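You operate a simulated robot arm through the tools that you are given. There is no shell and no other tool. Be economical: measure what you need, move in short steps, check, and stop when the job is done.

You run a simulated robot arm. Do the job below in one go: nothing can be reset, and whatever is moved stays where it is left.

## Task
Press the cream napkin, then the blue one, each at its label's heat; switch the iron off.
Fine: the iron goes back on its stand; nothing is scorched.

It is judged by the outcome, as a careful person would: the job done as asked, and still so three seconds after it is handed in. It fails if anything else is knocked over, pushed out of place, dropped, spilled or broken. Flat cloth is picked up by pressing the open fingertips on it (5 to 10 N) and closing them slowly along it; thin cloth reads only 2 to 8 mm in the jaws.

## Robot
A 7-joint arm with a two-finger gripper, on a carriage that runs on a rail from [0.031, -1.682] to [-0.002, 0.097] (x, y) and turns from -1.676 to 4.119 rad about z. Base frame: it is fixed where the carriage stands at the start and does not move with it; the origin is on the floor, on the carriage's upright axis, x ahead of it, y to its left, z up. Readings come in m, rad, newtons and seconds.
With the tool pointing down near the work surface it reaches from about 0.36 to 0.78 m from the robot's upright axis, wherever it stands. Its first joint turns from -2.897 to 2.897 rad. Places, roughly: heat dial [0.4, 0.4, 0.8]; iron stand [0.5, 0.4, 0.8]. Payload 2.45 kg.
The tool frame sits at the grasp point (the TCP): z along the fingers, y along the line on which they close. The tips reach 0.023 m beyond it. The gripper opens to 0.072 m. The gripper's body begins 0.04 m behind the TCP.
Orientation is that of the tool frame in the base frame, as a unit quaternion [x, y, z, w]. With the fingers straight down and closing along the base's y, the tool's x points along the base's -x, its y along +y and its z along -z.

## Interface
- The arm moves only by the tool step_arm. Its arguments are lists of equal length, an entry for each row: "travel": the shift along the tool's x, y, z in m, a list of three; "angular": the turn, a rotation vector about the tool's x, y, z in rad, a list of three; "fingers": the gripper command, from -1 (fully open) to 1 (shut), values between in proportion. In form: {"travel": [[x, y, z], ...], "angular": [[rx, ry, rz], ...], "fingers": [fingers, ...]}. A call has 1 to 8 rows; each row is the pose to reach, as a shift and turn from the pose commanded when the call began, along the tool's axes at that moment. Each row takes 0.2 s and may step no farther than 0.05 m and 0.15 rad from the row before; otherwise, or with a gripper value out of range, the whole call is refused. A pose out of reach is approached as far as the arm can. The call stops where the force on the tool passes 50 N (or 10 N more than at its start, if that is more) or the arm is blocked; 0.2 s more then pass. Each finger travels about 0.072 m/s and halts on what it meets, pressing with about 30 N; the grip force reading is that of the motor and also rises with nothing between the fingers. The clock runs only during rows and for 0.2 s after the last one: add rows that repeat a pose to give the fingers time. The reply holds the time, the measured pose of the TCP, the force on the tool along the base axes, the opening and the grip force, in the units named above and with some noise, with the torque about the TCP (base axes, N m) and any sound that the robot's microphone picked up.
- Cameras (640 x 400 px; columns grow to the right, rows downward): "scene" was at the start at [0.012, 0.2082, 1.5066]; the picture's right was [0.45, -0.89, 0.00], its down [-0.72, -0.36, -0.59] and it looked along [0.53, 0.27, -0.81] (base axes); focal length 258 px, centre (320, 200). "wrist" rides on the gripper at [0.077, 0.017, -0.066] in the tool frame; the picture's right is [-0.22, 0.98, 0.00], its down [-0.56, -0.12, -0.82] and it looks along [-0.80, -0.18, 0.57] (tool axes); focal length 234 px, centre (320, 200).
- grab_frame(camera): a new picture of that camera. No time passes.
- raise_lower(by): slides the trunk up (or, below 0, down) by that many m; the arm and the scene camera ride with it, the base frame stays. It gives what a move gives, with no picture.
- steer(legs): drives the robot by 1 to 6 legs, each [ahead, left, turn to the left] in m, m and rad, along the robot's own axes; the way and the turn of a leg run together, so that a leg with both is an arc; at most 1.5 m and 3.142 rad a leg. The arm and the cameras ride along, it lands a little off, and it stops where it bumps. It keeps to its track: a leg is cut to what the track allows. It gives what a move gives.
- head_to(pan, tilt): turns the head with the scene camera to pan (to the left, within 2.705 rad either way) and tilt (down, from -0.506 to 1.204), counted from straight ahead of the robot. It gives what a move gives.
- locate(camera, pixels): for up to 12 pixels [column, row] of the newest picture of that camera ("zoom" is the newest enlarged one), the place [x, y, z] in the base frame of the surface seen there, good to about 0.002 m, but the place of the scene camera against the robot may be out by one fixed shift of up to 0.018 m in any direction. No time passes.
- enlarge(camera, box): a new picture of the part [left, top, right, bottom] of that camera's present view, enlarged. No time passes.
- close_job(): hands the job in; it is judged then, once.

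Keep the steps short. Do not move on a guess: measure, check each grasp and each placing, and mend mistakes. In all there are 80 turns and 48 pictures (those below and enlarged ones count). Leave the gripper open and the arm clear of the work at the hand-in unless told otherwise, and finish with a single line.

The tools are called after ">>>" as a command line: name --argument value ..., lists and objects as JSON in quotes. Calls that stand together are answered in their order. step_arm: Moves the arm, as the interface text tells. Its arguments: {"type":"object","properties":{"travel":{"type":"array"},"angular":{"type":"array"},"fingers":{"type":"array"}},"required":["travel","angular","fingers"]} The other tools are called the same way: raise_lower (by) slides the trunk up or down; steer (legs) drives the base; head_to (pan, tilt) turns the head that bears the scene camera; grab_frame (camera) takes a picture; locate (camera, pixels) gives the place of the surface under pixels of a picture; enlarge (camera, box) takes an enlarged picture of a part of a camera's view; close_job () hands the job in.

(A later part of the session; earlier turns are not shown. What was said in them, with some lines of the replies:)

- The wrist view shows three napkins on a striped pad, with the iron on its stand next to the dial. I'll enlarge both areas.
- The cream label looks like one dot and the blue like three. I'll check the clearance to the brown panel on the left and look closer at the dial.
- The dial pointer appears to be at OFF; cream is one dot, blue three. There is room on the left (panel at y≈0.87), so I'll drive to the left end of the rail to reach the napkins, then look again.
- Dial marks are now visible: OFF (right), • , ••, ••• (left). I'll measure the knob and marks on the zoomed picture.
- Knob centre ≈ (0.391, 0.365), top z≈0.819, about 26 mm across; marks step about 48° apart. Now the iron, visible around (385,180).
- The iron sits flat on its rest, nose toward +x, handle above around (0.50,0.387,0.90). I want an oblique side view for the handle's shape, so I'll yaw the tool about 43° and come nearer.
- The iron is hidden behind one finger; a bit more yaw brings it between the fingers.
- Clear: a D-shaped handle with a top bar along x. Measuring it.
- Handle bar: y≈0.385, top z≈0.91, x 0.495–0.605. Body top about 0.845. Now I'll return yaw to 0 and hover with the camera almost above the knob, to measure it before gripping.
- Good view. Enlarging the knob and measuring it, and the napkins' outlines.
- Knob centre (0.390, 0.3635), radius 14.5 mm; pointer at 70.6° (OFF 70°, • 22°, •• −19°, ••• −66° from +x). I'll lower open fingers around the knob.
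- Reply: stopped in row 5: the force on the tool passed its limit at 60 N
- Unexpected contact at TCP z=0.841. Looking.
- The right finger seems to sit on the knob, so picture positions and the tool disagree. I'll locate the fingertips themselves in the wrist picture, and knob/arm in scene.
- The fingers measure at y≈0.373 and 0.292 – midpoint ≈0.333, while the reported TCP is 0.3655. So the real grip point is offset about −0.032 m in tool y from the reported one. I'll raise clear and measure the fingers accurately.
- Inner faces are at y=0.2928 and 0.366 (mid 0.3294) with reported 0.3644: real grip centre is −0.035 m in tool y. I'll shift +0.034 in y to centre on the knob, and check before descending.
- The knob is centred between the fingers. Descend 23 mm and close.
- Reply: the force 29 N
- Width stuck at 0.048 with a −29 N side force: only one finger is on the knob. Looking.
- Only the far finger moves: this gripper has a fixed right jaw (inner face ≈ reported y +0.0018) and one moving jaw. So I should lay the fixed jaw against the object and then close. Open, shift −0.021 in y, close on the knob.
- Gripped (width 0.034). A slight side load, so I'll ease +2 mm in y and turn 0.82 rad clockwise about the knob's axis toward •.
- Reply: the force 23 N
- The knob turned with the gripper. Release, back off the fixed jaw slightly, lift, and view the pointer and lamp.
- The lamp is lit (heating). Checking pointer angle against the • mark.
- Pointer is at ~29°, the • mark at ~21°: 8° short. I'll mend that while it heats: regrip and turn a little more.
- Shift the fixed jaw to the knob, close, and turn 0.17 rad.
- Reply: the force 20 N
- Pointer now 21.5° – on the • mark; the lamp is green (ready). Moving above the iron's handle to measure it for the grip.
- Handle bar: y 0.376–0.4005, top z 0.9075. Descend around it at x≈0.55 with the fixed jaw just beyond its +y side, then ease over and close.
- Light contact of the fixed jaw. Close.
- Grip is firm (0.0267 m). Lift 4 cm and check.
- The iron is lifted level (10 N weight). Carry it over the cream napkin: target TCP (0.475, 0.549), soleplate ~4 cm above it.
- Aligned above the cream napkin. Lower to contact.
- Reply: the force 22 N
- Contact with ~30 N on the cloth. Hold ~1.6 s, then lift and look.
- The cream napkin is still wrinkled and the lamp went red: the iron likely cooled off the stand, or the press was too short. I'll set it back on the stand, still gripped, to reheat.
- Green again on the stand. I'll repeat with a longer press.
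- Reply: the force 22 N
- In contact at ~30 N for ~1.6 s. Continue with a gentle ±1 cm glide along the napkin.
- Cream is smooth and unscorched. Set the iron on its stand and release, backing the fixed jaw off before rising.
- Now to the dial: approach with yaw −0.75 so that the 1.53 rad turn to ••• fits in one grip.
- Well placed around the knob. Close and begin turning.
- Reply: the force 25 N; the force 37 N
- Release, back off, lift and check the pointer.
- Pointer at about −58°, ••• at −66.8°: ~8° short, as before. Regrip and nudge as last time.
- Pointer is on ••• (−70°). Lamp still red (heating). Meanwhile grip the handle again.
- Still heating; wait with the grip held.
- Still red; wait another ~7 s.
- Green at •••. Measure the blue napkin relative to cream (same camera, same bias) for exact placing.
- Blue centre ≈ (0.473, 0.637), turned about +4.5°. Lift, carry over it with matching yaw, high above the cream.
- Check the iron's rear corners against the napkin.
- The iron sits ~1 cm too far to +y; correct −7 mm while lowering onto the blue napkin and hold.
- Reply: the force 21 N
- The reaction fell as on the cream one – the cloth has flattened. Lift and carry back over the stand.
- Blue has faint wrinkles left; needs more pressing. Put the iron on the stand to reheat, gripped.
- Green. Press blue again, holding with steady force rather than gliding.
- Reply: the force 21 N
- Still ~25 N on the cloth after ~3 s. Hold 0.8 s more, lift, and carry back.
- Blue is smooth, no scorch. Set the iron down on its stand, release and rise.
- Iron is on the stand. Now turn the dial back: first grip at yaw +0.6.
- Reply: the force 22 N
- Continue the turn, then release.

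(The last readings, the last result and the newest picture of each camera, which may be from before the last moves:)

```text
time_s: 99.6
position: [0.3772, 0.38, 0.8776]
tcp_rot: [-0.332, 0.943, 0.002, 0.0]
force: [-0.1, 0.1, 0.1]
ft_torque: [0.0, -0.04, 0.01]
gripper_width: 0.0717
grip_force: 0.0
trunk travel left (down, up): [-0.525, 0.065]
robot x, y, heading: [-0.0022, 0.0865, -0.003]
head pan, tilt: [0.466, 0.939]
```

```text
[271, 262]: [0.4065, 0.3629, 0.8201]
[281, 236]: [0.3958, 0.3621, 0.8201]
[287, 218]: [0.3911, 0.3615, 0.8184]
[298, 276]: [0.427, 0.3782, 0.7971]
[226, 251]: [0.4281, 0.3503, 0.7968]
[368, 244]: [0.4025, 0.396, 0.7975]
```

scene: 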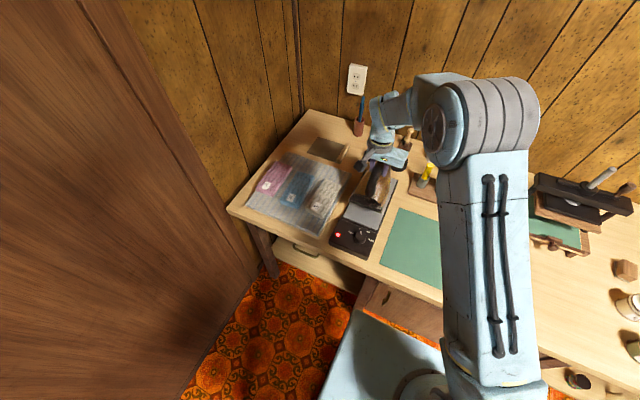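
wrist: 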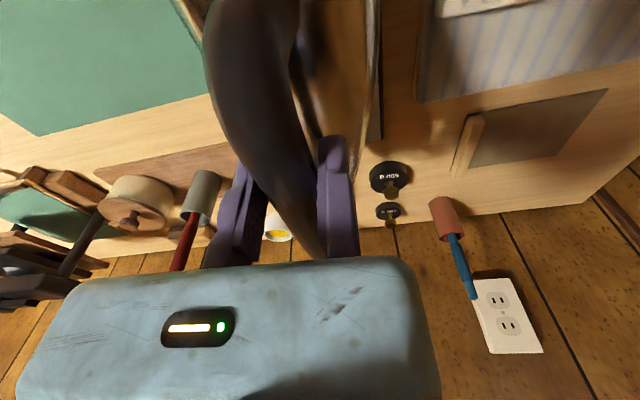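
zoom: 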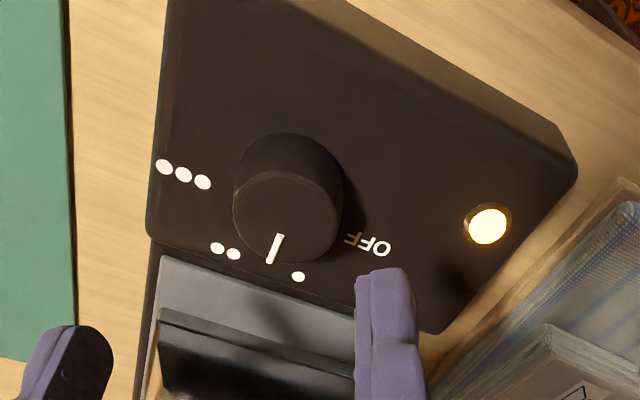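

Pointer is at ~+2°, OFF at 70.6°: 1.19 rad to go. Rotate the open jaws back around the knob, descend, grip and turn.

>>> step_arm --travel '[[-0.0031, -0.0002, 0], [-0.0061, -0.0009, 0], [-0.009, -0.0021, 0], [-0.0117, -0.0036, 0], [-0.0142, -0.0055, 0], [-0.0163, -0.0078, 0], [-0.0181, -0.0104, 0], [-0.0194, -0.0132, 0]]' --angular '[[0, 0, 0.149], [0, 0, 0.298], [0, 0, 0.447], [0, 0, 0.596], [0, 0, 0.745], [0, 0, 0.894], [0, 0, 1.043], [0, 0, 1.192]]' --fingers '[-1, -1, -1, -1, -1, -1, -1, -1]'

>>> step_arm --travel '[[0, 0, 0.03], [0, 0, 0.05], [0, -0.0055, 0.05], [0, -0.0055, 0.05], [0, -0.0055, 0.05], [0, -0.0055, 0.05], [0.0022, -0.0057, 0.05], [0.0043, -0.0061, 0.05]]' --angular '[[0, 0, 0], [0, 0, 0], [0, 0, 0], [0, 0, 0], [0, 0, 0], [0, 0, 0], [0, 0, -0.14], [0, 0, -0.28]]' --fingers '[-1, -1, -0.3, 0.3, 1, 1, 1, 1]'

>>> step_arm --travel '[[0.0021, -0.0001, 0], [0.0042, -0.0006, 0], [0.0062, -0.0013, 0], [0.0081, -0.0023, 0], [0.0098, -0.0035, 0], [0.0114, -0.005, 0], [0.0127, -0.0066, 0], [0.0127, -0.0066, 0]]' --angular '[[0, 0, -0.137], [0, 0, -0.274], [0, 0, -0.411], [0, 0, -0.549], [0, 0, -0.686], [0, 0, -0.823], [0, 0, -0.96], [0, 0, -0.96]]' --fingers '[1, 1, 1, 1, 1, 1, 1, 1]'

```text
time_s: 101.4
position: [0.4009, 0.3818, 0.8778]
tcp_rot: [0.256, 0.967, 0.002, -0.001]
force: [0.5, 1.3, -0.6]
ft_torque: [0.01, -0.01, 0.0]
gripper_width: 0.072
grip_force: 0.0
trunk travel left (down, up): [-0.525, 0.065]
robot x, y, heading: [-0.0037, 0.0913, -0.001]
head pan, tilt: [0.466, 0.939]
```

```text
time_s: 103.2
position: [0.3926, 0.3802, 0.8267]
tcp_rot: [0.116, 0.993, 0.001, 0.0]
force: [0.9, 14.3, -1.5]
ft_torque: [-0.32, -0.73, -0.01]
gripper_width: 0.0337
grip_force: 45.0
trunk travel left (down, up): [-0.525, 0.065]
robot x, y, heading: [-0.0049, 0.0894, -0.005]
head pan, tilt: [0.466, 0.939]
```

```text
time_s: 105.0
position: [0.3788, 0.3727, 0.8273]
tcp_rot: [-0.354, 0.935, 0.001, 0.0]
force: [-11.0, -10.6, -19.0]
ft_torque: [-0.24, -0.18, -0.23]
gripper_width: 0.0335
grip_force: 44.8
trunk travel left (down, up): [-0.525, 0.065]
robot x, y, heading: [-0.0029, 0.0878, 0.002]
head pan, tilt: [0.466, 0.939]
```

The torque rose – probably at the OFF stop. Release, lift and check.

>>> step_arm --travel '[[0, 0, 0], [0, 0, 0], [0, 0.006, 0], [0, 0.006, -0.045], [0, 0.006, -0.09], [0.03, 0.006, -0.13], [0.03, 0.006, -0.17]]' --angular '[[0, 0, 0], [0, 0, 0], [0, 0, 0], [0, 0, 0.14], [0, 0, 0.29], [0, 0, 0.44], [0, 0, 0.58]]' --fingers '[0, -1, -1, -1, -1, -1, -1]'

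>>> enlarge --camera "wrist" --box '[250, 0, 490, 160]'

```text
time_s: 106.6
position: [0.3528, 0.3565, 0.9982]
tcp_rot: [-0.071, 0.997, 0.001, -0.001]
force: [0.7, -0.5, 0.0]
ft_torque: [-0.03, 0.02, -0.03]
gripper_width: 0.072
grip_force: 0.1
trunk travel left (down, up): [-0.525, 0.065]
robot x, y, heading: [-0.0035, 0.0873, -0.008]
head pan, tilt: [0.466, 0.939]
```

```text
2.50 times, centred on (370, 80) of wrist
```

zoom: 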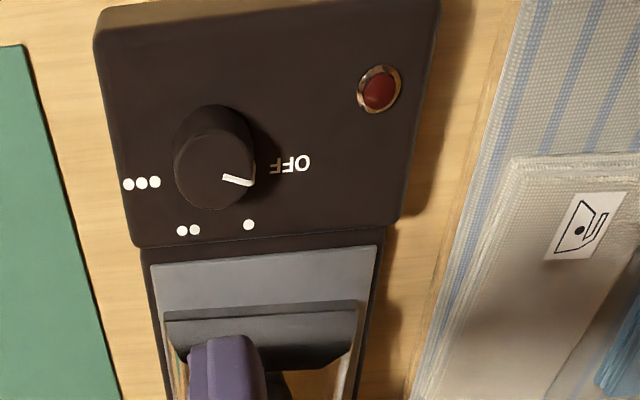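

The lamp is out. Confirm the pointer angle and draw the arm back, then one last scene picture.

>>> locate --camera "zoom" --pixels '[[251, 183], [225, 178], [290, 164], [248, 225]]'

>>> step_arm --travel '[[0.04, 0, -0.02], [0.08, 0, -0.05], [0.12, 0, -0.08], [0.15, 0, -0.09]]' --angular '[[0, 0, 0], [0, 0, 0], [0, 0, 0], [0, 0, 0]]' --fingers '[-1, -1, -1, -1]'

>>> enlarge --camera "wrist" --box '[240, 40, 600, 260]'

```text
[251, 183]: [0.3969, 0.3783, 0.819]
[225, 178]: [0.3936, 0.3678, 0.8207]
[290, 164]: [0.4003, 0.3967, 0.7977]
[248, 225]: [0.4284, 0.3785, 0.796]
```

```text
time_s: 107.6
position: [0.2042, 0.3367, 1.0854]
tcp_rot: [-0.072, 0.997, 0.002, 0.0]
force: [0.1, 0.1, 0.7]
ft_torque: [-0.01, -0.02, 0.0]
gripper_width: 0.0719
grip_force: 0.0
trunk travel left (down, up): [-0.525, 0.065]
robot x, y, heading: [-0.0017, 0.0885, -0.007]
head pan, tilt: [0.466, 0.939]
```

```text
1.78 times, centred on (420, 150) of wrist
```

zoom: 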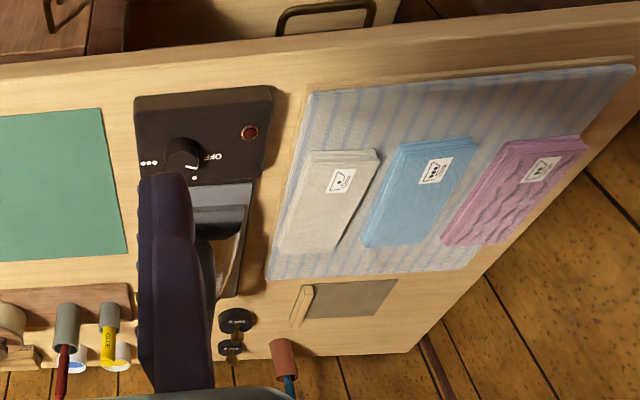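

The pointer is at about 68–72°, which is the OFF mark. The lamp is out, the iron is on its stand, both napkins are smooth, and the gripper is open and clear of the work. Handing in.

>>> close_job

```text
The job is handed in.
```

The cream napkin was pressed at one dot and then the blue at three dots, neither is scorched, the iron is back on its stand, and the dial is at OFF with the lamp out.
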